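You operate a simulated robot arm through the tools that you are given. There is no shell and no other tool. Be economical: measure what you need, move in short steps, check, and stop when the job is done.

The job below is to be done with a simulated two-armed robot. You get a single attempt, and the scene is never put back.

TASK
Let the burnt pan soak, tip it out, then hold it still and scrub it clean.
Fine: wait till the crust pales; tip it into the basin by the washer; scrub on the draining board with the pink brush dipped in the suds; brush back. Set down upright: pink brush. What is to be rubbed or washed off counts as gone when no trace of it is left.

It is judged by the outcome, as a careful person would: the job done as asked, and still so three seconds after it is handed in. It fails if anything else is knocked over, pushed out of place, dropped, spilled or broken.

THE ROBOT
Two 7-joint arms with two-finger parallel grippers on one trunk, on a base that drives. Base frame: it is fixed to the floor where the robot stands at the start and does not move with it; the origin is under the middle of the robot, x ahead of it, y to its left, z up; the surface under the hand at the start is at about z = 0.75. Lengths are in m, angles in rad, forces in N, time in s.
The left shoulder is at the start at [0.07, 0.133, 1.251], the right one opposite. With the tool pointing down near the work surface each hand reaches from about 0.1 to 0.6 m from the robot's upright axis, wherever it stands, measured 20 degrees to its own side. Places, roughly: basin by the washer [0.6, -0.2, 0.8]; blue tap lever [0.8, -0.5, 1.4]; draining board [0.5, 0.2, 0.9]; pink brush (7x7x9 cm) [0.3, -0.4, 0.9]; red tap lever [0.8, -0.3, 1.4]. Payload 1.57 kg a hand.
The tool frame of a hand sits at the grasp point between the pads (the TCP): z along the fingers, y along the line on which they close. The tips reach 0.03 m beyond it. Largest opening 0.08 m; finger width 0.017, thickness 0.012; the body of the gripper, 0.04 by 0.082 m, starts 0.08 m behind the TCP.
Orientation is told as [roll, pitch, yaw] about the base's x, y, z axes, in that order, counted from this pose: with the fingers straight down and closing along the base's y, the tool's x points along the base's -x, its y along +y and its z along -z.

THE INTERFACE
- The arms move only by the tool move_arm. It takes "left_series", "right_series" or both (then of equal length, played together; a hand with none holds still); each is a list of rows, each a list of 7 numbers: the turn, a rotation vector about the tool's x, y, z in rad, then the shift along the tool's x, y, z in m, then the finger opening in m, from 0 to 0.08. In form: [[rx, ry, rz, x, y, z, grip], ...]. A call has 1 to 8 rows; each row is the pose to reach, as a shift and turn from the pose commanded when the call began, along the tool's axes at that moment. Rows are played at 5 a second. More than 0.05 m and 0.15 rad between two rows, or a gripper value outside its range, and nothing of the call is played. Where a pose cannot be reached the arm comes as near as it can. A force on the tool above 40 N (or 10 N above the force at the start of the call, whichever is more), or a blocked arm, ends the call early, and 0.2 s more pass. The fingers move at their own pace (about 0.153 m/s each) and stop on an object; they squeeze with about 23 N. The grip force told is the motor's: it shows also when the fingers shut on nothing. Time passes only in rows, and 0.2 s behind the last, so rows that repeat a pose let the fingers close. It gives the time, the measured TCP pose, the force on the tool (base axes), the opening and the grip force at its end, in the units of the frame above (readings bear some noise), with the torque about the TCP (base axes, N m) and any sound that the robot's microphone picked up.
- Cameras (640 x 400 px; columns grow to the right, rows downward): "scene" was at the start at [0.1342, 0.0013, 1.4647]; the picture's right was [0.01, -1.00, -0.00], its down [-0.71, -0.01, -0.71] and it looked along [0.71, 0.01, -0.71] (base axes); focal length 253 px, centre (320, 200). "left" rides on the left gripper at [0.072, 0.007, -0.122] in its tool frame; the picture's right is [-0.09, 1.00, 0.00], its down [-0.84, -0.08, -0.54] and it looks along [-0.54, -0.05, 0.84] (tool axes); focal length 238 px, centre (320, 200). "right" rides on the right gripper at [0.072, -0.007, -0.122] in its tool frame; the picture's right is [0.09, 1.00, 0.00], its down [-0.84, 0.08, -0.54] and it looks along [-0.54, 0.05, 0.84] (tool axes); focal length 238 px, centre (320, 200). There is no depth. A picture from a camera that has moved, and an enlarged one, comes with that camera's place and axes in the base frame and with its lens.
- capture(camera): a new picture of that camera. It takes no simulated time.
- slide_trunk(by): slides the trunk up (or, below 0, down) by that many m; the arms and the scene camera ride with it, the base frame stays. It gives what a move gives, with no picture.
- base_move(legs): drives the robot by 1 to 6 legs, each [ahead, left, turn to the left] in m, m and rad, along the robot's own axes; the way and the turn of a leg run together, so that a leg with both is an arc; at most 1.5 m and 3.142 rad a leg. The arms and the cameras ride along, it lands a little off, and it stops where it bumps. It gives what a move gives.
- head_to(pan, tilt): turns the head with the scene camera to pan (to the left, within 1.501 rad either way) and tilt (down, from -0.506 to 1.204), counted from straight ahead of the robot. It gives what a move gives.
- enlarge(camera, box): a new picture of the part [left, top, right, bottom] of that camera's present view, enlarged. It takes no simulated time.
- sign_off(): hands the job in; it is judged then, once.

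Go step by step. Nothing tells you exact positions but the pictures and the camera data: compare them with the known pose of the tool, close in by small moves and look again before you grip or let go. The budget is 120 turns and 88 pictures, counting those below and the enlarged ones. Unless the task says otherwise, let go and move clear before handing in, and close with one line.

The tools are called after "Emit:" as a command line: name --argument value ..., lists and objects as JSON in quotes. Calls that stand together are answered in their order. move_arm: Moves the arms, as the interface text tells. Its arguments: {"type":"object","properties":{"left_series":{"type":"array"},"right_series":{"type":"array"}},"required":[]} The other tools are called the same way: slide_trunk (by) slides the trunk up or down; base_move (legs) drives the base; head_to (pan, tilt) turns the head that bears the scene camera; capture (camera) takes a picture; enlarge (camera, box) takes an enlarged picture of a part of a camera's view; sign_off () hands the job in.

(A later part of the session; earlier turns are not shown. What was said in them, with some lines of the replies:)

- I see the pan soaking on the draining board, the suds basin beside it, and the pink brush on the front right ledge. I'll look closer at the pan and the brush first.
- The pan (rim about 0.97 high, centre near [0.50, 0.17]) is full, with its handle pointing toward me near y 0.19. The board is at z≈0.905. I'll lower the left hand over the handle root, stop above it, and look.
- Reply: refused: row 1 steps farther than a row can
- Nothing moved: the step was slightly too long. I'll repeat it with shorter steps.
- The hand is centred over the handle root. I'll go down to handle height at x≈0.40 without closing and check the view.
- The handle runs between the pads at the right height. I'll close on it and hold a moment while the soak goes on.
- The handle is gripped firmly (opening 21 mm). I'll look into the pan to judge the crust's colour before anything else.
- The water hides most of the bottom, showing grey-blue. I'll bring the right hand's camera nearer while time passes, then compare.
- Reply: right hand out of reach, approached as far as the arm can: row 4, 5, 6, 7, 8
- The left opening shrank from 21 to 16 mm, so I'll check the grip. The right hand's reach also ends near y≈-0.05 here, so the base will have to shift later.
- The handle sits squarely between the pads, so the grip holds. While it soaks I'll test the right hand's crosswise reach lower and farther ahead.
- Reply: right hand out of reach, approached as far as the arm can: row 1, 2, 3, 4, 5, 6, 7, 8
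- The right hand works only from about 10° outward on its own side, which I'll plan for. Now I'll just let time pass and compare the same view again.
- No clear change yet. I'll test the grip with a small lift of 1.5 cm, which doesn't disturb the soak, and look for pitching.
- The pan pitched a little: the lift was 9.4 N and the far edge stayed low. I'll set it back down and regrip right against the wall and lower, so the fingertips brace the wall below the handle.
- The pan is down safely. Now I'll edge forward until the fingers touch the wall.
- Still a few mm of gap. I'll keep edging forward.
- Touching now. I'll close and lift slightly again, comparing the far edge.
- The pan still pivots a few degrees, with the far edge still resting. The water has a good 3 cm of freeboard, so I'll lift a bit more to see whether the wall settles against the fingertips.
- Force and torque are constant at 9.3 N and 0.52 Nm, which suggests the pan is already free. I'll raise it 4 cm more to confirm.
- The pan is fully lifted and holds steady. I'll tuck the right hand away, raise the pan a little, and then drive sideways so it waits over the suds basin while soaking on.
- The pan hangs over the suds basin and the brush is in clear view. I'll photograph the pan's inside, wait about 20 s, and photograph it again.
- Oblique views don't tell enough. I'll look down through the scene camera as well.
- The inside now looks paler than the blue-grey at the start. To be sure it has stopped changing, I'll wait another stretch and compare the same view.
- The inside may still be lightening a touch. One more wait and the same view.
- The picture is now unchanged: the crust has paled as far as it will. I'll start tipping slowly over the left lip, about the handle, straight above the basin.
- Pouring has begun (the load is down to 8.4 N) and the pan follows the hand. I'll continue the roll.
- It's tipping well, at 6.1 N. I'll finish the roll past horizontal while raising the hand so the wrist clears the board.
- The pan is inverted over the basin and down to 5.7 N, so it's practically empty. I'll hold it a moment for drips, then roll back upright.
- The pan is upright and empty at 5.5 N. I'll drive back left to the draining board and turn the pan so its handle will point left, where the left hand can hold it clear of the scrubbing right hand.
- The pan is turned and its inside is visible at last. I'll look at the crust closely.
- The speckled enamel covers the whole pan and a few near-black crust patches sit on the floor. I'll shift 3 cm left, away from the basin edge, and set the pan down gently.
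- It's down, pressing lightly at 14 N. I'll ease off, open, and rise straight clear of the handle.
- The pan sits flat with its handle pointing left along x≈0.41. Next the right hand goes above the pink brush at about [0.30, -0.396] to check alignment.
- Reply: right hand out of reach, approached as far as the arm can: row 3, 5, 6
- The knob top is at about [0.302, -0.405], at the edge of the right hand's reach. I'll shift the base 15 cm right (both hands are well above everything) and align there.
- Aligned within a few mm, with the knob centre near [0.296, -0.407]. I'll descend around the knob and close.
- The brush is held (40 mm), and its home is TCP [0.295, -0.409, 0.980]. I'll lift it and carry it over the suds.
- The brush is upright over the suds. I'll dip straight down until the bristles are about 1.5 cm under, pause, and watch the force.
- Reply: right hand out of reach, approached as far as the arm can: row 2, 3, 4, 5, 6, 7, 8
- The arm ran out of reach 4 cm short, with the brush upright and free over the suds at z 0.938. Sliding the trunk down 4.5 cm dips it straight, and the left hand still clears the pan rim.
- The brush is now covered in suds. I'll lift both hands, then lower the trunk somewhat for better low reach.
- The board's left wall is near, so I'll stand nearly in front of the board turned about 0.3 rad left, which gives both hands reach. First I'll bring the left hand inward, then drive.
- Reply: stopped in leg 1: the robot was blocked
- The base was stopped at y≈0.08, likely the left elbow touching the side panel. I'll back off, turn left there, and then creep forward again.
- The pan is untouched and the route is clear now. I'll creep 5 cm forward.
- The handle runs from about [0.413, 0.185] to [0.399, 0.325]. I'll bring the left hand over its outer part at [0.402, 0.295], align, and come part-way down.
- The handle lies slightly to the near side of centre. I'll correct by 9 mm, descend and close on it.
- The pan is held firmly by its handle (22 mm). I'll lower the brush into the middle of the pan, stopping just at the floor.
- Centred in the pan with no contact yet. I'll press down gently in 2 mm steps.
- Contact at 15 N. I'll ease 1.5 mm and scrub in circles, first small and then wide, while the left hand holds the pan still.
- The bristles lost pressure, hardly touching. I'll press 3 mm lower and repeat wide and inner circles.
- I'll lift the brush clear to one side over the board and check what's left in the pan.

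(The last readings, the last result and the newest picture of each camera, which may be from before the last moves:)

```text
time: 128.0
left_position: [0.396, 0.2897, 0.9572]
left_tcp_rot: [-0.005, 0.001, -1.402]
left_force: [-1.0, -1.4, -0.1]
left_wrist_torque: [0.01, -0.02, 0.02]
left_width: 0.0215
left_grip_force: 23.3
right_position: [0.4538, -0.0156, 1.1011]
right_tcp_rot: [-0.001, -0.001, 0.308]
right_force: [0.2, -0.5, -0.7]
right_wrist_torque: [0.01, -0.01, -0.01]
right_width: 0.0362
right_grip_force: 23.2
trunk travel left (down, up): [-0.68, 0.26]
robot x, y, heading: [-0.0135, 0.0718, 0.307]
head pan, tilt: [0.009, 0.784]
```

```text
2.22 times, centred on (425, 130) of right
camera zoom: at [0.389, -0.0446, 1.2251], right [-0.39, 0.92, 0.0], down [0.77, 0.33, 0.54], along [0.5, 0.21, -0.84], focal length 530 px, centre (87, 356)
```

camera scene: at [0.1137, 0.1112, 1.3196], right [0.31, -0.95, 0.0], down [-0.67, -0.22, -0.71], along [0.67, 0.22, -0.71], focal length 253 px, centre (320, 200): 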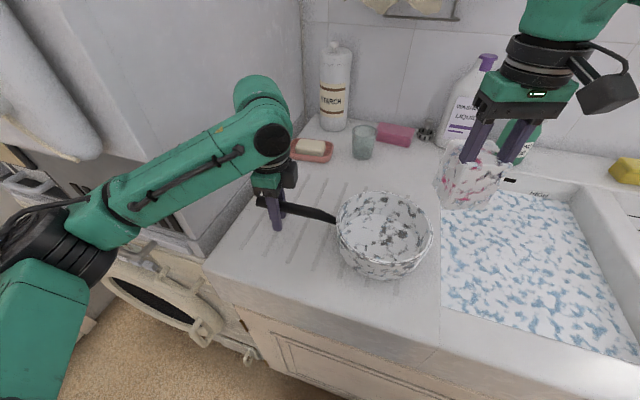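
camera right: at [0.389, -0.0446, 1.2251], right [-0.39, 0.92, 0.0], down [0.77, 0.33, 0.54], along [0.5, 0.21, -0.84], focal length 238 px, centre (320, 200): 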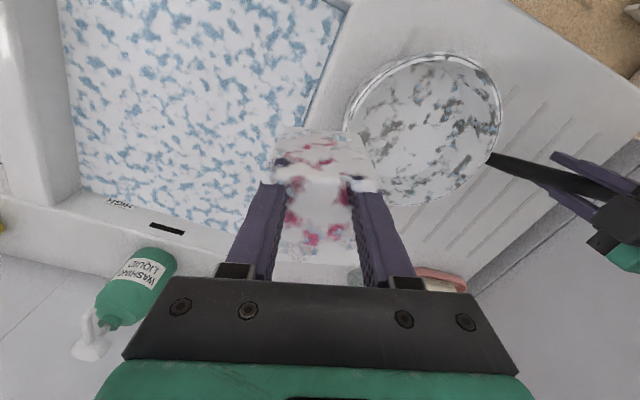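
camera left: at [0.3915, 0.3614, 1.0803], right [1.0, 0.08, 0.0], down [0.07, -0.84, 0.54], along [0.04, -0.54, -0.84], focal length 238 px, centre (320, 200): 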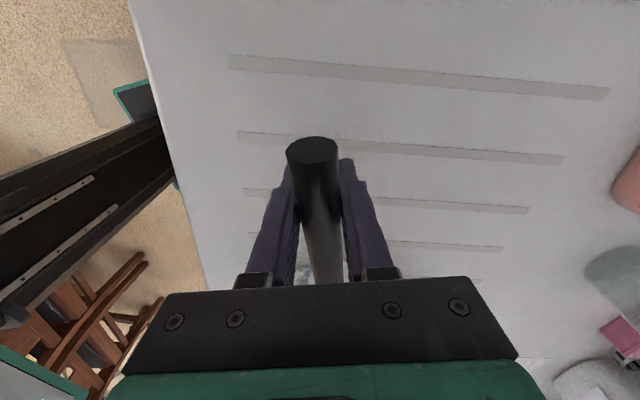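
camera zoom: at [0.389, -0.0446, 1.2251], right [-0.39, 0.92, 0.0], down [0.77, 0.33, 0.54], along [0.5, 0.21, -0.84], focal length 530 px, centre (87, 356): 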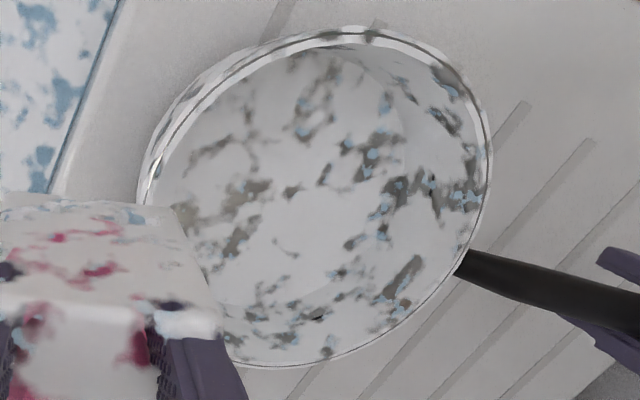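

The black patches are gone and what remains matches the enamel speckle, but to leave no trace I'll do further, firmer passes reaching the edge of the floor.

Emit:
move_arm --right_series '[[0, 0, 0, 0, 0.04, 0, 0], [0, 0, 0, 0, 0.08, 0, 0], [0, 0, 0, 0, 0.11, 0.01, 0], [0, 0, 0, 0, 0.11, 0.05, 0], [0, 0, 0, 0, 0.11, 0.09, 0], [0, 0, 0, 0, 0.11, 0.115, 0], [0, 0, 0, 0, 0.11, 0.122, 0], [0, 0, 0, 0, 0.11, 0.124, 0]]'

Emit:
move_arm --right_series '[[0, 0, 0, 0.02, 0, 0, 0], [0, 0, 0, 0.0125, 0.0156, 0, 0], [0, 0, 0, -0.0045, 0.0195, 0, 0], [0, 0, 0, -0.018, 0.0087, 0, 0], [0, 0, 0, -0.018, -0.0087, 0, 0], [0, 0, 0, -0.0045, -0.0195, 0, 0], [0, 0, 0, 0.0125, -0.0156, 0, 0], [0, 0, 0, 0, 0, 0, 0]]'

Emit:
move_arm --right_series '[[0, 0, 0, 0.038, 0, 0.001, 0], [0, 0, 0, 0.0237, 0.0297, 0.001, 0], [0, 0, 0, -0.0085, 0.037, 0.001, 0], [0, 0, 0, -0.0342, 0.0165, 0.001, 0], [0, 0, 0, -0.0342, -0.0165, 0.001, 0], [0, 0, 0, -0.0085, -0.037, 0.001, 0], [0, 0, 0, 0.0237, -0.0297, 0.001, 0], [0, 0, 0, 0.0, 0, 0.001, 0]]'

```text
time: 129.8
left_position: [0.3975, 0.2898, 0.9583]
left_tcp_rot: [-0.003, -0.001, -1.403]
left_force: [-1.3, -0.1, 0.9]
left_wrist_torque: [0.18, -0.07, -0.29]
left_width: 0.0217
left_grip_force: 23.1
right_position: [0.4218, 0.0907, 0.9766]
right_tcp_rot: [-0.002, 0.002, 0.308]
right_force: [0.3, -0.1, 0.2]
right_wrist_torque: [-0.04, 0.01, 0.02]
right_width: 0.0002
right_grip_force: 21.0
trunk travel left (down, up): [-0.68, 0.26]
robot x, y, heading: [-0.0171, 0.0704, 0.309]
head pan, tilt: [0.009, 0.784]
```

```text
time: 131.6
left_position: [0.3961, 0.2892, 0.9587]
left_tcp_rot: [-0.002, 0.001, -1.403]
left_force: [-0.4, 0.7, 1.4]
left_wrist_torque: [0.16, 0.02, -0.18]
left_width: 0.0216
left_grip_force: 23.5
right_position: [0.421, 0.0916, 0.9783]
right_tcp_rot: [0.0, 0.001, 0.306]
right_force: [1.2, 0.0, -0.4]
right_wrist_torque: [0.0, -0.01, -0.01]
right_width: 0.0
right_grip_force: 21.0
trunk travel left (down, up): [-0.68, 0.26]
robot x, y, heading: [-0.014, 0.071, 0.304]
head pan, tilt: [0.009, 0.784]
```

```text
time: 133.3
left_position: [0.3982, 0.2906, 0.9595]
left_tcp_rot: [-0.004, -0.001, -1.404]
left_force: [2.0, 1.5, 4.0]
left_wrist_torque: [-0.06, -0.03, 0.28]
left_width: 0.0234
left_grip_force: 23.1
right_position: [0.4194, 0.0923, 0.9755]
right_tcp_rot: [-0.003, 0.002, 0.306]
right_force: [-0.6, 0.7, -0.1]
right_wrist_torque: [-0.04, 0.04, 0.0]
right_width: 0.0
right_grip_force: 21.2
trunk travel left (down, up): [-0.68, 0.26]
robot x, y, heading: [-0.0171, 0.0722, 0.308]
head pan, tilt: [0.009, 0.784]
```

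The fingers shut on nothing: the brush slipped out during the press. I'll stop and look for it.

Emit:
capture --camera "right"

Emit:
enlarge --camera "scene" --box '[300, 120, 480, 300]'

```text
13 pictures are left
camera right: at [0.3541, 0.0646, 1.0987], right [-0.39, 0.92, 0.0], down [0.77, 0.33, 0.54], along [0.5, 0.21, -0.84], focal length 238 px, centre (320, 200)
```

right: 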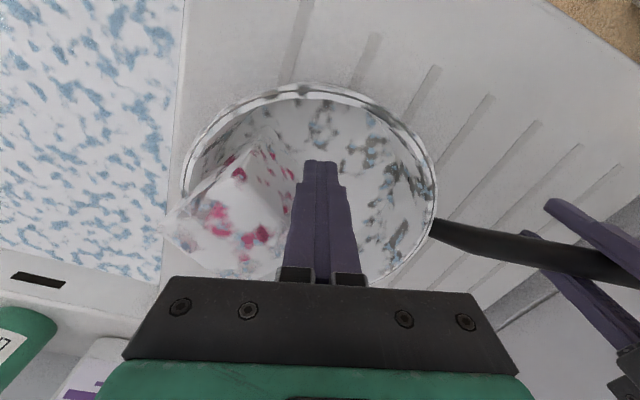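

```text
2.22 times, centred on (390, 210) of scene
camera zoom: at [0.1155, 0.1147, 1.3194], right [0.31, -0.95, 0.0], down [-0.67, -0.22, -0.71], along [0.67, 0.22, -0.71], focal length 563 px, centre (164, 178)
```

zoom: 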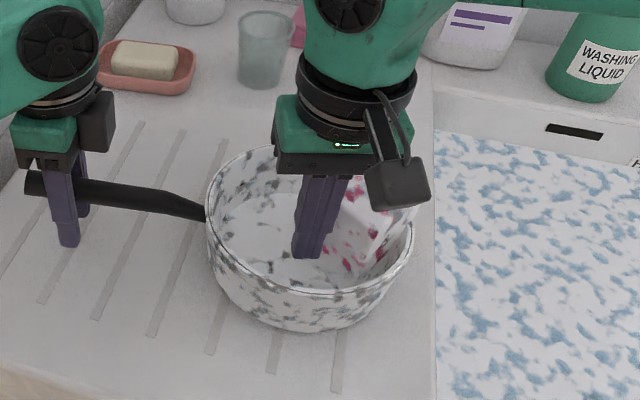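

The brush is leaning inside the pan against its right wall, so it never left the pan. I'll raise the empty hand and look down at it.

Emit:
move_arm --right_series '[[0, 0, 0, 0, 0, -0.04, 0], [0, 0, 0, 0, 0, -0.08, 0], [0, 0, 0, 0, 0, -0.12, 0.02], [0, 0, 0, 0.02, 0, -0.15, 0.08], [0, 0, 0, 0.02, 0, -0.15, 0.08]]'

Emit:
enlarge --camera "right" --box '[220, 80, 440, 260]'

Emit:
enlarge --camera "scene" --box '[330, 170, 450, 290]'

```text
time: 134.6
left_position: [0.3965, 0.2899, 0.9587]
left_tcp_rot: [-0.003, 0.001, -1.403]
left_force: [0.5, 0.4, 2.5]
left_wrist_torque: [0.02, -0.06, 0.26]
left_width: 0.0223
left_grip_force: 23.1
right_position: [0.4024, 0.0856, 1.1256]
right_tcp_rot: [0.0, 0.0, 0.307]
right_force: [-0.8, 0.2, -0.8]
right_wrist_torque: [0.0, -0.03, -0.04]
right_width: 0.08
right_grip_force: 0.2
trunk travel left (down, up): [-0.68, 0.26]
robot x, y, heading: [-0.014, 0.0669, 0.309]
head pan, tilt: [0.009, 0.784]
```

```text
2.22 times, centred on (330, 170) of right
camera zoom: at [0.3366, 0.0565, 1.2501], right [-0.39, 0.92, 0.0], down [0.77, 0.33, 0.54], along [0.5, 0.21, -0.84], focal length 530 px, centre (298, 267)
```

zoom: 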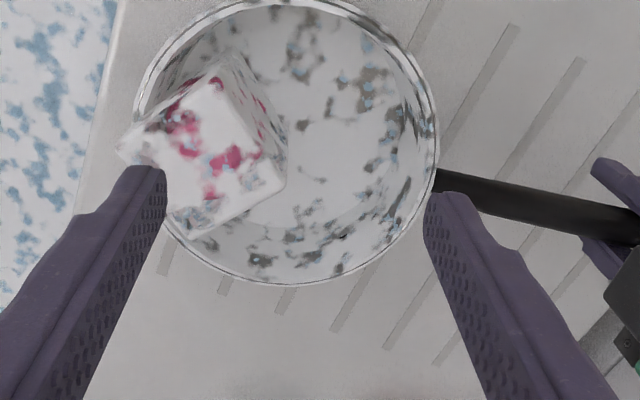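

```text
3.33 times, centred on (390, 230) of scene
camera zoom: at [0.1143, 0.112, 1.3196], right [0.31, -0.95, 0.0], down [-0.67, -0.22, -0.71], along [0.67, 0.22, -0.71], focal length 844 px, centre (87, 100)
```

zoom: 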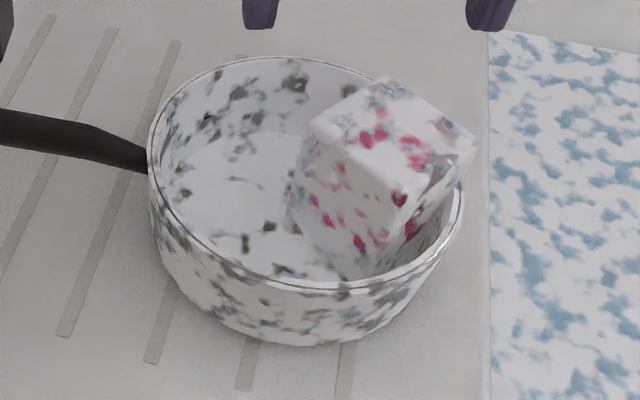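

Both cameras agree: the brush is standing upright inside the pan near [0.443, 0.053], close to the right wall. I'll move above it and turn the fingers so they straddle it without meeting the rim.

Emit:
move_arm --right_series '[[0, 0, 0.12, -0.008, -0.012, 0, 0.08], [0, 0, 0.24, -0.016, -0.024, 0, 0.08], [0, 0, 0.36, -0.024, -0.036, 0, 0.07], [0, 0, 0.48, -0.0288, -0.0434, 0, 0.064], [0, 0, 0.6, -0.0288, -0.0434, 0, 0.064], [0, 0, 0.72, -0.0288, -0.0434, 0.01, 0.064], [0, 0, 0.84, -0.0288, -0.0434, 0.03, 0.064], [0, 0, 0.96, -0.0288, -0.0434, 0.05, 0.064]]'

Emit:
capture --camera "right"

```text
time: 136.3
left_position: [0.3964, 0.2896, 0.9582]
left_tcp_rot: [-0.003, 0.002, -1.402]
left_force: [3.2, 1.4, 2.8]
left_wrist_torque: [-0.05, -0.03, 0.39]
left_width: 0.0223
left_grip_force: 23.1
right_position: [0.4441, 0.0525, 1.0776]
right_tcp_rot: [0.001, 0.0, -0.657]
right_force: [0.1, -1.0, -0.1]
right_wrist_torque: [0.03, 0.05, -0.01]
right_width: 0.064
right_grip_force: 0.1
trunk travel left (down, up): [-0.68, 0.26]
robot x, y, heading: [-0.0146, 0.069, 0.306]
head pan, tilt: [0.009, 0.784]
```

```text
9 pictures are left
camera right: at [0.3833, 0.09, 1.2011], right [0.53, 0.85, 0.0], down [0.71, -0.45, 0.54], along [0.46, -0.29, -0.84], focal length 238 px, centre (320, 200)
```

right: 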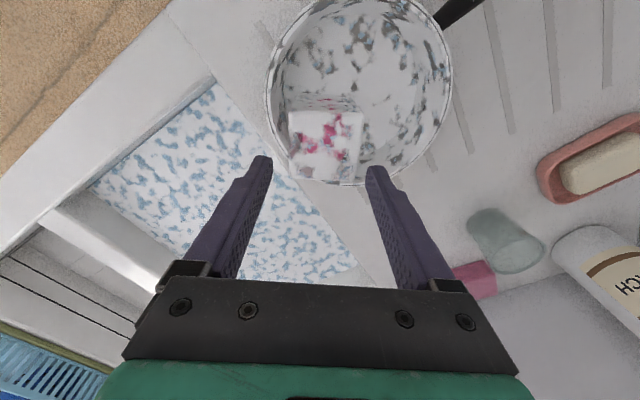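

The brush is centred between the fingers and both fingers will pass inside the rim. I'll descend and regrip the knob.

Emit:
move_arm --right_series '[[0, 0, 0, 0.001, 0.003, 0.04, 0.066], [0, 0, 0, 0.001, 0.003, 0.075, 0.066], [0, 0, 0, 0.001, 0.003, 0.094, 0.066], [0, 0, 0, 0.001, 0.003, 0.094, 0.05], [0, 0, 0, 0.001, 0.003, 0.094, 0.02], [0, 0, 0, 0.001, 0.003, 0.094, 0.0], [0, 0, 0, 0.001, 0.003, 0.094, 0.0]]'

Emit:
capture --camera "right"

```text
time: 137.2
left_position: [0.3956, 0.2904, 0.9593]
left_tcp_rot: [-0.002, 0.001, -1.401]
left_force: [-0.7, 2.7, 0.0]
left_wrist_torque: [-0.59, -0.23, 0.33]
left_width: 0.0225
left_grip_force: 23.0
right_position: [0.4436, 0.0562, 0.9962]
right_tcp_rot: [0.013, -0.006, -0.654]
right_force: [-2.2, -3.9, 13.4]
right_wrist_torque: [-0.63, 0.38, 0.02]
right_width: 0.0687
right_grip_force: 2.1
trunk travel left (down, up): [-0.68, 0.26]
robot x, y, heading: [-0.0146, 0.0713, 0.31]
head pan, tilt: [0.009, 0.784]
stopped in row 3 (right hand): the force on the tool passed its limit at 62 N (the readings are from after the stop); the commanded pose is now the measured one
```

```text
8 pictures are left
camera right: at [0.3824, 0.0929, 1.1188], right [0.53, 0.85, 0.01], down [0.7, -0.45, 0.55], along [0.47, -0.28, -0.84], focal length 238 px, centre (320, 200)
```

right: 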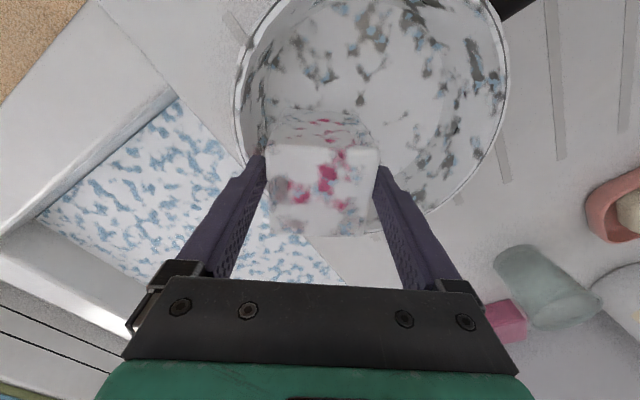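

The outer finger met the rim. I'll rise 1 cm, take the knob with the fingertips only, and shift the brush toward the pan's middle for a proper grip.

Emit:
move_arm --right_series '[[0, 0, 0, 0, 0, -0.005, 0.066], [0, 0, 0, 0, 0, -0.012, 0.066], [0, 0, 0, 0, 0.0, -0.012, 0.04], [0, 0, 0, 0, 0, -0.012, 0.01], [0, 0, 0, 0, 0, -0.012, 0.0], [0, 0, 0, 0, 0, -0.012, 0.0]]'

```text
time: 138.6
left_position: [0.3958, 0.2896, 0.9596]
left_tcp_rot: [-0.003, 0.0, -1.401]
left_force: [4.3, 3.4, 8.7]
left_wrist_torque: [-0.65, -0.17, 0.41]
left_width: 0.0224
left_grip_force: 22.7
right_position: [0.4454, 0.057, 1.0057]
right_tcp_rot: [0.01, -0.005, -0.654]
right_force: [-0.2, -0.3, 0.8]
right_wrist_torque: [0.0, 0.0, -0.03]
right_width: 0.0407
right_grip_force: 22.8
trunk travel left (down, up): [-0.68, 0.26]
robot x, y, heading: [-0.0157, 0.0698, 0.309]
head pan, tilt: [0.009, 0.784]
```

Tip grip achieved (41 mm). I'll lift slightly, carry the brush to the pan's middle, set it down, and lower the open fingers to a deeper hold.

Emit:
move_arm --right_series '[[0, 0, 0, 0, 0, -0.015, 0], [0, 0, 0, 0.018, 0.005, -0.015, 0], [0, 0, 0, 0.0371, 0.0106, -0.015, 0], [0, 0, 0, 0.0371, 0.0106, 0.0, 0], [0, 0, 0, 0.0371, 0.0106, 0.001, 0.066], [0, 0, 0, 0.0371, 0.0106, 0.001, 0.066], [0, 0, 0, 0.0371, 0.0106, 0.012, 0.066], [0, 0, 0, 0.0371, 0.0106, 0.022, 0.066]]'

Emit:
move_arm --right_series '[[0, 0, 0, 0, 0, 0, 0.04], [0, 0, 0, 0, 0, 0, 0.0], [0, 0, 0, 0, 0, 0, 0.0], [0, 0, 0, 0, 0, 0, 0.0]]'

Emit:
enlarge --camera "scene" --box '[320, 150, 460, 290]'

```text
time: 140.3
left_position: [0.3972, 0.2896, 0.958]
left_tcp_rot: [-0.002, 0.002, -1.402]
left_force: [1.1, 2.5, 3.8]
left_wrist_torque: [-0.15, -0.06, 0.38]
left_width: 0.0225
left_grip_force: 22.7
right_position: [0.4226, 0.0884, 0.9853]
right_tcp_rot: [0.009, -0.004, -0.655]
right_force: [0.3, 0.2, -0.2]
right_wrist_torque: [0.02, -0.02, -0.02]
right_width: 0.0662
right_grip_force: 0.0
trunk travel left (down, up): [-0.68, 0.26]
robot x, y, heading: [-0.0147, 0.0716, 0.307]
head pan, tilt: [0.009, 0.784]
```

```text
time: 141.3
left_position: [0.3968, 0.2893, 0.9582]
left_tcp_rot: [-0.003, 0.001, -1.402]
left_force: [2.5, 2.7, 3.4]
left_wrist_torque: [0.3, 0.09, 0.45]
left_width: 0.0222
left_grip_force: 23.4
right_position: [0.4226, 0.0865, 0.9843]
right_tcp_rot: [0.011, -0.003, -0.653]
right_force: [-1.0, -0.2, 2.4]
right_wrist_torque: [-0.18, 0.08, 0.01]
right_width: 0.041
right_grip_force: 23.2
trunk travel left (down, up): [-0.68, 0.26]
robot x, y, heading: [-0.0113, 0.0714, 0.307]
head pan, tilt: [0.009, 0.784]
```

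```text
2.86 times, centred on (390, 220) of scene
camera zoom: at [0.1136, 0.1121, 1.3197], right [0.31, -0.95, 0.0], down [-0.67, -0.22, -0.71], along [0.67, 0.22, -0.71], focal length 724 px, centre (120, 143)
```

zoom: 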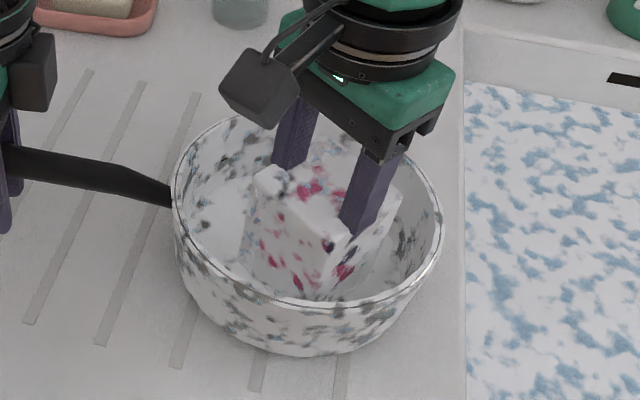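

A solid grip now (41 mm, upright). I'll scrub again with light pressure in circles, watching the opening after each pass.

Emit:
move_arm --right_series '[[0, 0, 0, 0.01, 0, 0.001, 0], [0, 0, 0, 0.015, 0.012, 0.001, 0], [0, 0, 0, -0.0045, 0.0195, 0.001, 0], [0, 0, 0, -0.018, 0.0087, 0.001, 0], [0, 0, 0, -0.018, -0.0087, 0.001, 0], [0, 0, 0, -0.0045, -0.0195, 0.001, 0], [0, 0, 0, 0.0145, -0.0136, 0.001, 0], [0, 0, 0, 0, 0, 0.001, 0]]'

```text
time: 143.2
left_position: [0.3945, 0.2899, 0.9582]
left_tcp_rot: [-0.004, 0.0, -1.402]
left_force: [3.3, 1.6, 1.5]
left_wrist_torque: [0.01, 0.02, 0.38]
left_width: 0.0222
left_grip_force: 22.7
right_position: [0.422, 0.0871, 0.9824]
right_tcp_rot: [0.011, -0.003, -0.654]
right_force: [-3.9, -0.4, 8.2]
right_wrist_torque: [-0.17, 0.43, -0.03]
right_width: 0.041
right_grip_force: 22.9
trunk travel left (down, up): [-0.68, 0.26]
robot x, y, heading: [-0.0132, 0.0688, 0.308]
head pan, tilt: [0.009, 0.784]
```

Pressure is steady at 8 N and the grip is unchanged. Now wider passes out to the edge of the floor.

Emit:
move_arm --right_series '[[0, 0, 0, 0.032, 0, 0.0, 0], [0, 0, 0, 0.02, 0.025, 0.0, 0], [0, 0, 0, -0.0071, 0.0312, 0.0, 0], [0, 0, 0, -0.0288, 0.0139, 0.0, 0], [0, 0, 0, -0.0288, -0.0139, 0.0, 0], [0, 0, 0, -0.0071, -0.0312, 0.0, 0], [0, 0, 0, 0.02, -0.025, 0.0, 0], [0, 0, 0, 0, 0, 0.0, 0]]'

Emit:
move_arm --right_series '[[0, 0, 0, 0.03, 0.015, 0.0005, 0], [0, 0, 0, 0.009, 0.034, 0.0005, 0], [0, 0, 0, -0.02, 0.028, 0.0005, 0], [0, 0, 0, -0.034, 0.0, 0.0005, 0], [0, 0, 0, -0.02, -0.028, 0.0005, 0], [0, 0, 0, 0.009, -0.034, 0.0005, 0], [0, 0, 0, 0.03, -0.015, 0.0005, 0], [0, 0, 0, 0, 0, 0.0005, 0]]'

```text
time: 144.9
left_position: [0.3958, 0.2893, 0.9584]
left_tcp_rot: [-0.004, 0.001, -1.403]
left_force: [2.3, 0.8, 0.1]
left_wrist_torque: [-0.09, 0.1, 0.32]
left_width: 0.022
left_grip_force: 23.0
right_position: [0.4216, 0.0878, 0.9818]
right_tcp_rot: [0.012, -0.001, -0.655]
right_force: [-2.9, 0.2, 9.1]
right_wrist_torque: [-0.22, 0.44, -0.07]
right_width: 0.0409
right_grip_force: 22.8
trunk travel left (down, up): [-0.68, 0.26]
robot x, y, heading: [-0.012, 0.0713, 0.306]
head pan, tilt: [0.009, 0.784]
```

```text
time: 146.8
left_position: [0.3965, 0.2895, 0.9596]
left_tcp_rot: [-0.004, 0.001, -1.401]
left_force: [0.5, 1.3, 2.7]
left_wrist_torque: [-0.01, 0.08, -0.04]
left_width: 0.0213
left_grip_force: 23.6
right_position: [0.4234, 0.0864, 0.984]
right_tcp_rot: [0.01, -0.003, -0.655]
right_force: [0.7, 0.5, -0.1]
right_wrist_torque: [0.0, 0.06, 0.0]
right_width: 0.0409
right_grip_force: 22.7
trunk travel left (down, up): [-0.68, 0.26]
robot x, y, heading: [-0.015, 0.0691, 0.31]
head pan, tilt: [0.009, 0.784]
```

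Several full passes done and the grip is still sound. I'll lift the brush out and inspect the pan.

Emit:
move_arm --right_series '[[0, 0, 0, 0, 0, -0.04, 0], [0, 0, 0, 0, 0, -0.08, 0], [0, 0, 0, 0, 0, -0.12, 0], [0, 0, 0, -0.03, -0.02, -0.13, 0], [0, 0, 0, -0.06, -0.04, -0.13, 0], [0, 0, 0, -0.0846, -0.061, -0.13, 0]]'

Emit:
enlarge --camera "scene" --box '[325, 180, 445, 285]'

```text
time: 148.2
left_position: [0.3959, 0.2887, 0.9584]
left_tcp_rot: [-0.003, 0.002, -1.403]
left_force: [0.4, -0.3, 0.3]
left_wrist_torque: [0.16, 0.0, 0.0]
left_width: 0.0217
left_grip_force: 22.9
right_position: [0.4523, -0.0151, 1.1149]
right_tcp_rot: [0.011, -0.002, -0.653]
right_force: [-0.5, -0.1, -1.6]
right_wrist_torque: [0.01, 0.0, 0.01]
right_width: 0.0406
right_grip_force: 23.2
trunk travel left (down, up): [-0.68, 0.26]
robot x, y, heading: [-0.0152, 0.0727, 0.314]
head pan, tilt: [0.009, 0.784]
```

```text
3.81 times, centred on (385, 232) of scene
camera zoom: at [0.1134, 0.1107, 1.3197], right [0.31, -0.95, 0.0], down [-0.67, -0.22, -0.71], along [0.67, 0.22, -0.71], focal length 965 px, centre (72, 76)
```

zoom: 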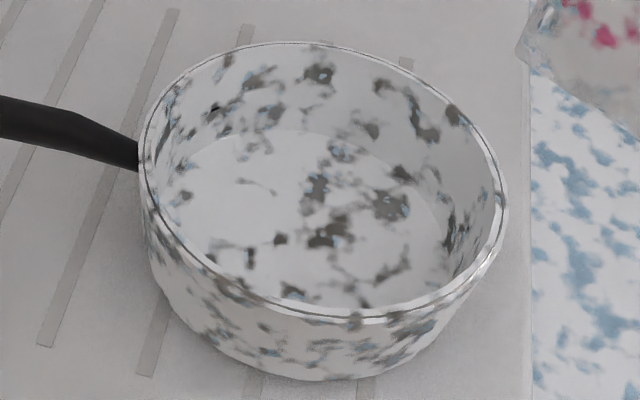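

The pattern is identical to the last look and matches the enamel outside, so no crust is left. I'll release the handle with the left hand, rise straight up, and drive back toward the brush's place.

Emit:
move_arm --left_series '[[0, 0, 0, 0, 0, 0, 0.03], [0, 0, 0, 0, 0, 0, 0.06], [0, 0, 0, 0, 0, 0, 0.06], [0, 0, 0, 0, 0, -0.03, 0.06], [0, 0, 0, 0, 0, -0.07, 0.06], [0, 0, 0, 0, 0, -0.11, 0.06], [0, 0, 0, 0, 0, -0.15, 0.06]]'

Emit:
base_move --legs '[[-0.05, 0, 0], [0, -0.2, 0], [0, 0, -0.31]]'

Emit:
capture --camera "scene"

```text
time: 149.8
left_position: [0.3959, 0.2877, 1.1064]
left_tcp_rot: [-0.004, 0.003, -1.403]
left_force: [0.0, -0.1, 0.5]
left_wrist_torque: [0.0, 0.0, 0.01]
left_width: 0.0599
left_grip_force: 0.0
right_position: [0.4524, -0.0143, 1.1141]
right_tcp_rot: [0.012, -0.003, -0.655]
right_force: [-0.5, -0.4, -0.5]
right_wrist_torque: [0.0, 0.0, 0.05]
right_width: 0.0408
right_grip_force: 23.6
trunk travel left (down, up): [-0.68, 0.26]
robot x, y, heading: [-0.0144, 0.0708, 0.31]
head pan, tilt: [0.009, 0.784]
```

```text
time: 152.9
left_position: [0.4573, -0.049, 1.1074]
left_tcp_rot: [-0.002, 0.0, -1.709]
left_force: [0.3, 0.7, 0.1]
left_wrist_torque: [-0.03, -0.01, 0.0]
left_width: 0.0601
left_grip_force: 0.0
right_position: [0.4191, -0.3557, 1.1143]
right_tcp_rot: [0.01, -0.003, -0.961]
right_force: [0.9, 0.3, -1.6]
right_wrist_torque: [-0.04, -0.01, 0.01]
right_width: 0.0409
right_grip_force: 23.0
trunk travel left (down, up): [-0.68, 0.26]
robot x, y, heading: [-0.002, -0.1321, -0.001]
head pan, tilt: [0.009, 0.784]
```

```text
5 pictures are left
camera scene: at [0.1338, -0.1325, 1.3196], right [0.01, -1.0, 0.0], down [-0.71, -0.01, -0.71], along [0.71, 0.01, -0.71], focal length 253 px, centre (320, 200)
```

scene: 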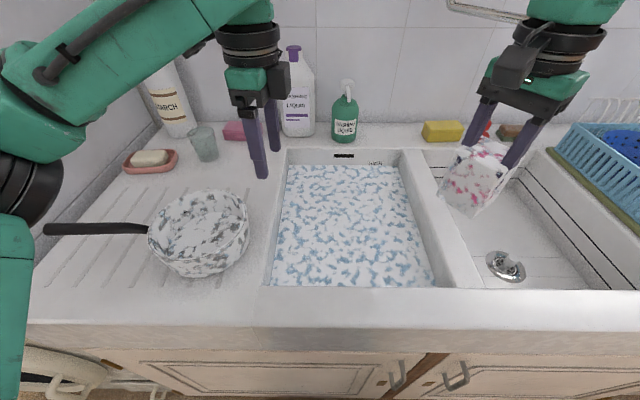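

The pan, handle and surroundings are in order. I'll turn the right hand back to its original yaw and carry the brush above its home at [0.295, -0.409].

Emit:
move_arm --right_series '[[0, 0, -0.12, 0.004, -0.017, 0, 0], [0, 0, -0.24, 0.007, -0.033, 0, 0], [0, 0, -0.36, 0.0105, -0.05, 0, 0], [0, 0, -0.48, 0.014, -0.066, 0, 0], [0, 0, -0.6, 0.0175, -0.083, 0, 0], [0, 0, -0.72, 0.021, -0.1, 0, 0], [0, 0, -0.84, 0.0245, -0.116, 0, 0], [0, 0, -0.96, 0.0276, -0.132, 0.01, 0]]'

```text
time: 154.7
left_position: [0.4571, -0.0509, 1.106]
left_tcp_rot: [-0.002, 0.002, -1.71]
left_force: [0.3, -0.1, 0.5]
left_wrist_torque: [0.0, 0.03, 0.01]
left_width: 0.0601
left_grip_force: 0.1
right_position: [0.2944, -0.4095, 1.1027]
right_tcp_rot: [0.004, -0.012, 0.002]
right_force: [-0.2, -1.0, -1.1]
right_wrist_torque: [-0.03, 0.0, 0.02]
right_width: 0.0411
right_grip_force: 23.3
trunk travel left (down, up): [-0.68, 0.26]
robot x, y, heading: [-0.0014, -0.1345, 0.004]
head pan, tilt: [0.009, 0.784]
```

Right above its home spot. I'll descend to just above the ledge, then seek contact in small steps.

Emit:
move_arm --right_series '[[0, 0.012, 0, 0, 0, 0.04, 0], [0, 0.012, 0, 0, 0, 0.08, 0], [0, 0.012, 0, 0, 0, 0.11, 0], [0, 0.012, 0, 0, 0, 0.117, 0]]'

Emit:
capture --camera "right"

```text
time: 155.7
left_position: [0.457, -0.0513, 1.1068]
left_tcp_rot: [-0.004, 0.003, -1.707]
left_force: [-0.9, -1.1, 0.2]
left_wrist_torque: [-0.02, 0.02, 0.02]
left_width: 0.06
left_grip_force: 0.0
right_position: [0.2982, -0.4078, 0.9857]
right_tcp_rot: [0.005, 0.0, -0.003]
right_force: [-0.1, 0.5, -0.5]
right_wrist_torque: [0.03, 0.01, 0.01]
right_width: 0.0412
right_grip_force: 23.5
trunk travel left (down, up): [-0.68, 0.26]
robot x, y, heading: [0.0015, -0.1351, 0.003]
head pan, tilt: [0.009, 0.784]
```

```text
4 pictures are left
camera right: at [0.2257, -0.4155, 1.1097], right [-0.09, 1.0, 0.0], down [0.84, 0.07, 0.54], along [0.54, 0.05, -0.84], focal length 238 px, centre (320, 200)
```

right: 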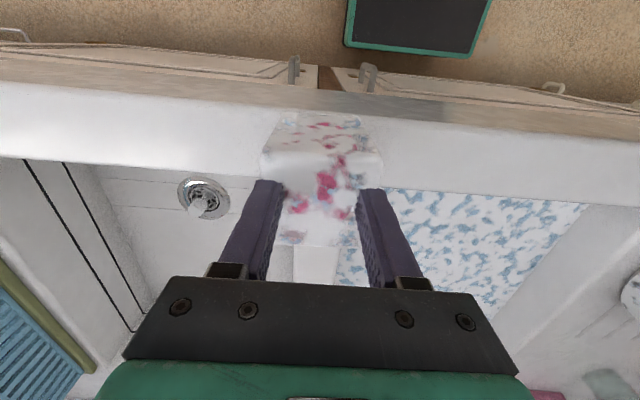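

The brush is over its old place on the ledge. I'll lower to contact.

Emit:
move_arm --right_series '[[0, 0, 0, 0.002, 0, 0.002, 0], [0, 0, 0, 0.002, 0, 0.004, 0], [0, 0, 0, 0.002, 0, 0.0055, 0], [0, 0, 0, 0.002, 0, 0.0055, 0]]'

```text
time: 156.7
left_position: [0.4565, -0.0512, 1.1071]
left_tcp_rot: [-0.003, 0.001, -1.709]
left_force: [0.2, 0.2, 0.3]
left_wrist_torque: [-0.01, 0.02, 0.04]
left_width: 0.0599
left_grip_force: 0.0
right_position: [0.2946, -0.4075, 0.9804]
right_tcp_rot: [0.004, 0.002, -0.002]
right_force: [0.4, -1.1, 2.3]
right_wrist_torque: [-0.21, -0.07, 0.01]
right_width: 0.041
right_grip_force: 22.8
trunk travel left (down, up): [-0.68, 0.26]
robot x, y, heading: [-0.0002, -0.1348, 0.003]
head pan, tilt: [0.009, 0.784]
```

Contact at 2.3 N. I'll open gently and rise straight up.

Emit:
move_arm --right_series '[[0, 0, 0, 0, 0, 0.0005, 0.03], [0, 0, 0, 0, 0, 0.0005, 0.045], [0, 0, 0, 0, 0, 0.0, 0.06], [0, 0, 0, 0, 0, 0, 0.07], [0, 0, 0, 0, 0, -0.03, 0.075], [0, 0, 0, 0, 0, -0.07, 0.075], [0, 0, 0, 0, 0, -0.11, 0.075], [0, 0, 0, 0, 0, -0.15, 0.075]]'

Emit:
capture --camera "right"

Emit:
capture --camera "scene"

```text
time: 158.5
left_position: [0.4571, -0.0494, 1.1074]
left_tcp_rot: [-0.004, 0.0, -1.708]
left_force: [-1.0, -0.5, 0.4]
left_wrist_torque: [-0.01, 0.01, 0.0]
left_width: 0.0601
left_grip_force: 0.1
right_position: [0.2944, -0.4072, 1.1293]
right_tcp_rot: [0.004, 0.0, 0.001]
right_force: [0.7, 0.0, -0.1]
right_wrist_torque: [-0.02, 0.02, 0.03]
right_width: 0.0749
right_grip_force: 0.1
trunk travel left (down, up): [-0.68, 0.26]
robot x, y, heading: [-0.0009, -0.1365, -0.001]
head pan, tilt: [0.009, 0.784]
```

```text
3 pictures are left
camera right: at [0.2232, -0.4156, 1.2535], right [-0.09, 1.0, 0.0], down [0.84, 0.08, 0.54], along [0.54, 0.05, -0.84], focal length 238 px, centre (320, 200)
```

right: 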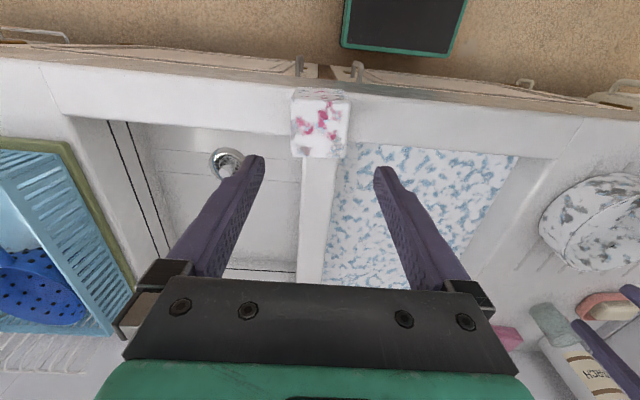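

```text
2 pictures are left
camera scene: at [0.1332, -0.1325, 1.3197], right [0.01, -1.0, 0.0], down [-0.71, -0.01, -0.71], along [0.71, 0.01, -0.71], focal length 253 px, centre (320, 200)
```

scene: 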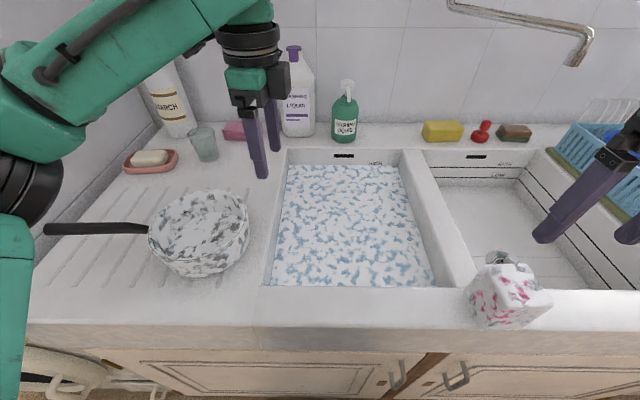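

The brush stands upright on its spot, the pan rests on the board, and nothing else has moved. One last close look into the pan.

Emit:
enlarge --camera "scene" --box '[145, 180, 255, 285]'

```text
3.81 times, centred on (200, 232) of scene
camera zoom: at [0.1332, -0.1325, 1.3197], right [0.01, -1.0, 0.0], down [-0.71, -0.01, -0.71], along [0.71, 0.01, -0.71], focal length 965 px, centre (777, 76)
```

zoom: 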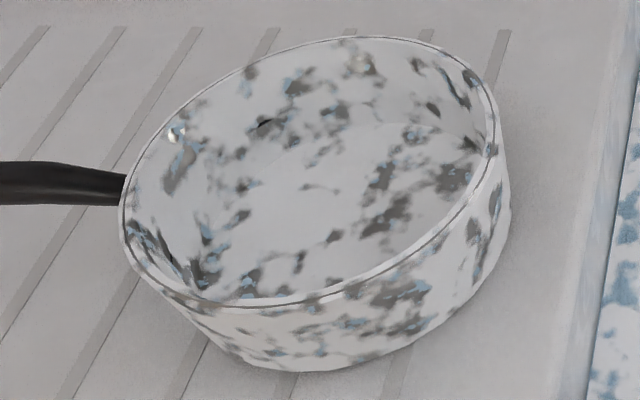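

A tiny black dot on the upper wall stands out. I'll use the last picture to see whether it's residue or part of the pan.

Emit:
enlarge --camera "scene" --box '[172, 195, 232, 240]'

```text
8.89 times, centred on (202, 218) of scene
camera zoom: at [0.1332, -0.1325, 1.3197], right [0.01, -1.0, 0.0], down [-0.71, -0.01, -0.71], along [0.71, 0.01, -0.71], focal length 2252 px, centre (1369, 44)
```

zoom: 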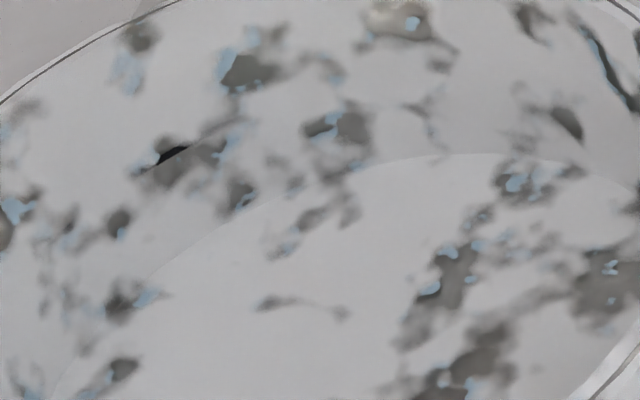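

Close up, the black dot is a sharp-edged fleck in the enamel's own speckle, and the pattern runs unbroken from wall to floor, so it isn't crust. Both hands are clear, the brush is upright in its place and the pan rests on the board, so I'm handing in.

Emit:
sign_off

```text
The job is handed in.
```

I soaked the pan until the crust paled, emptied it into the suds basin, and scrubbed it on the draining board until I could see no crust. The pink brush is back upright in its place. Midway through scrubbing, the brush slipped out of the right hand inside the pan; I picked it up again and finished.
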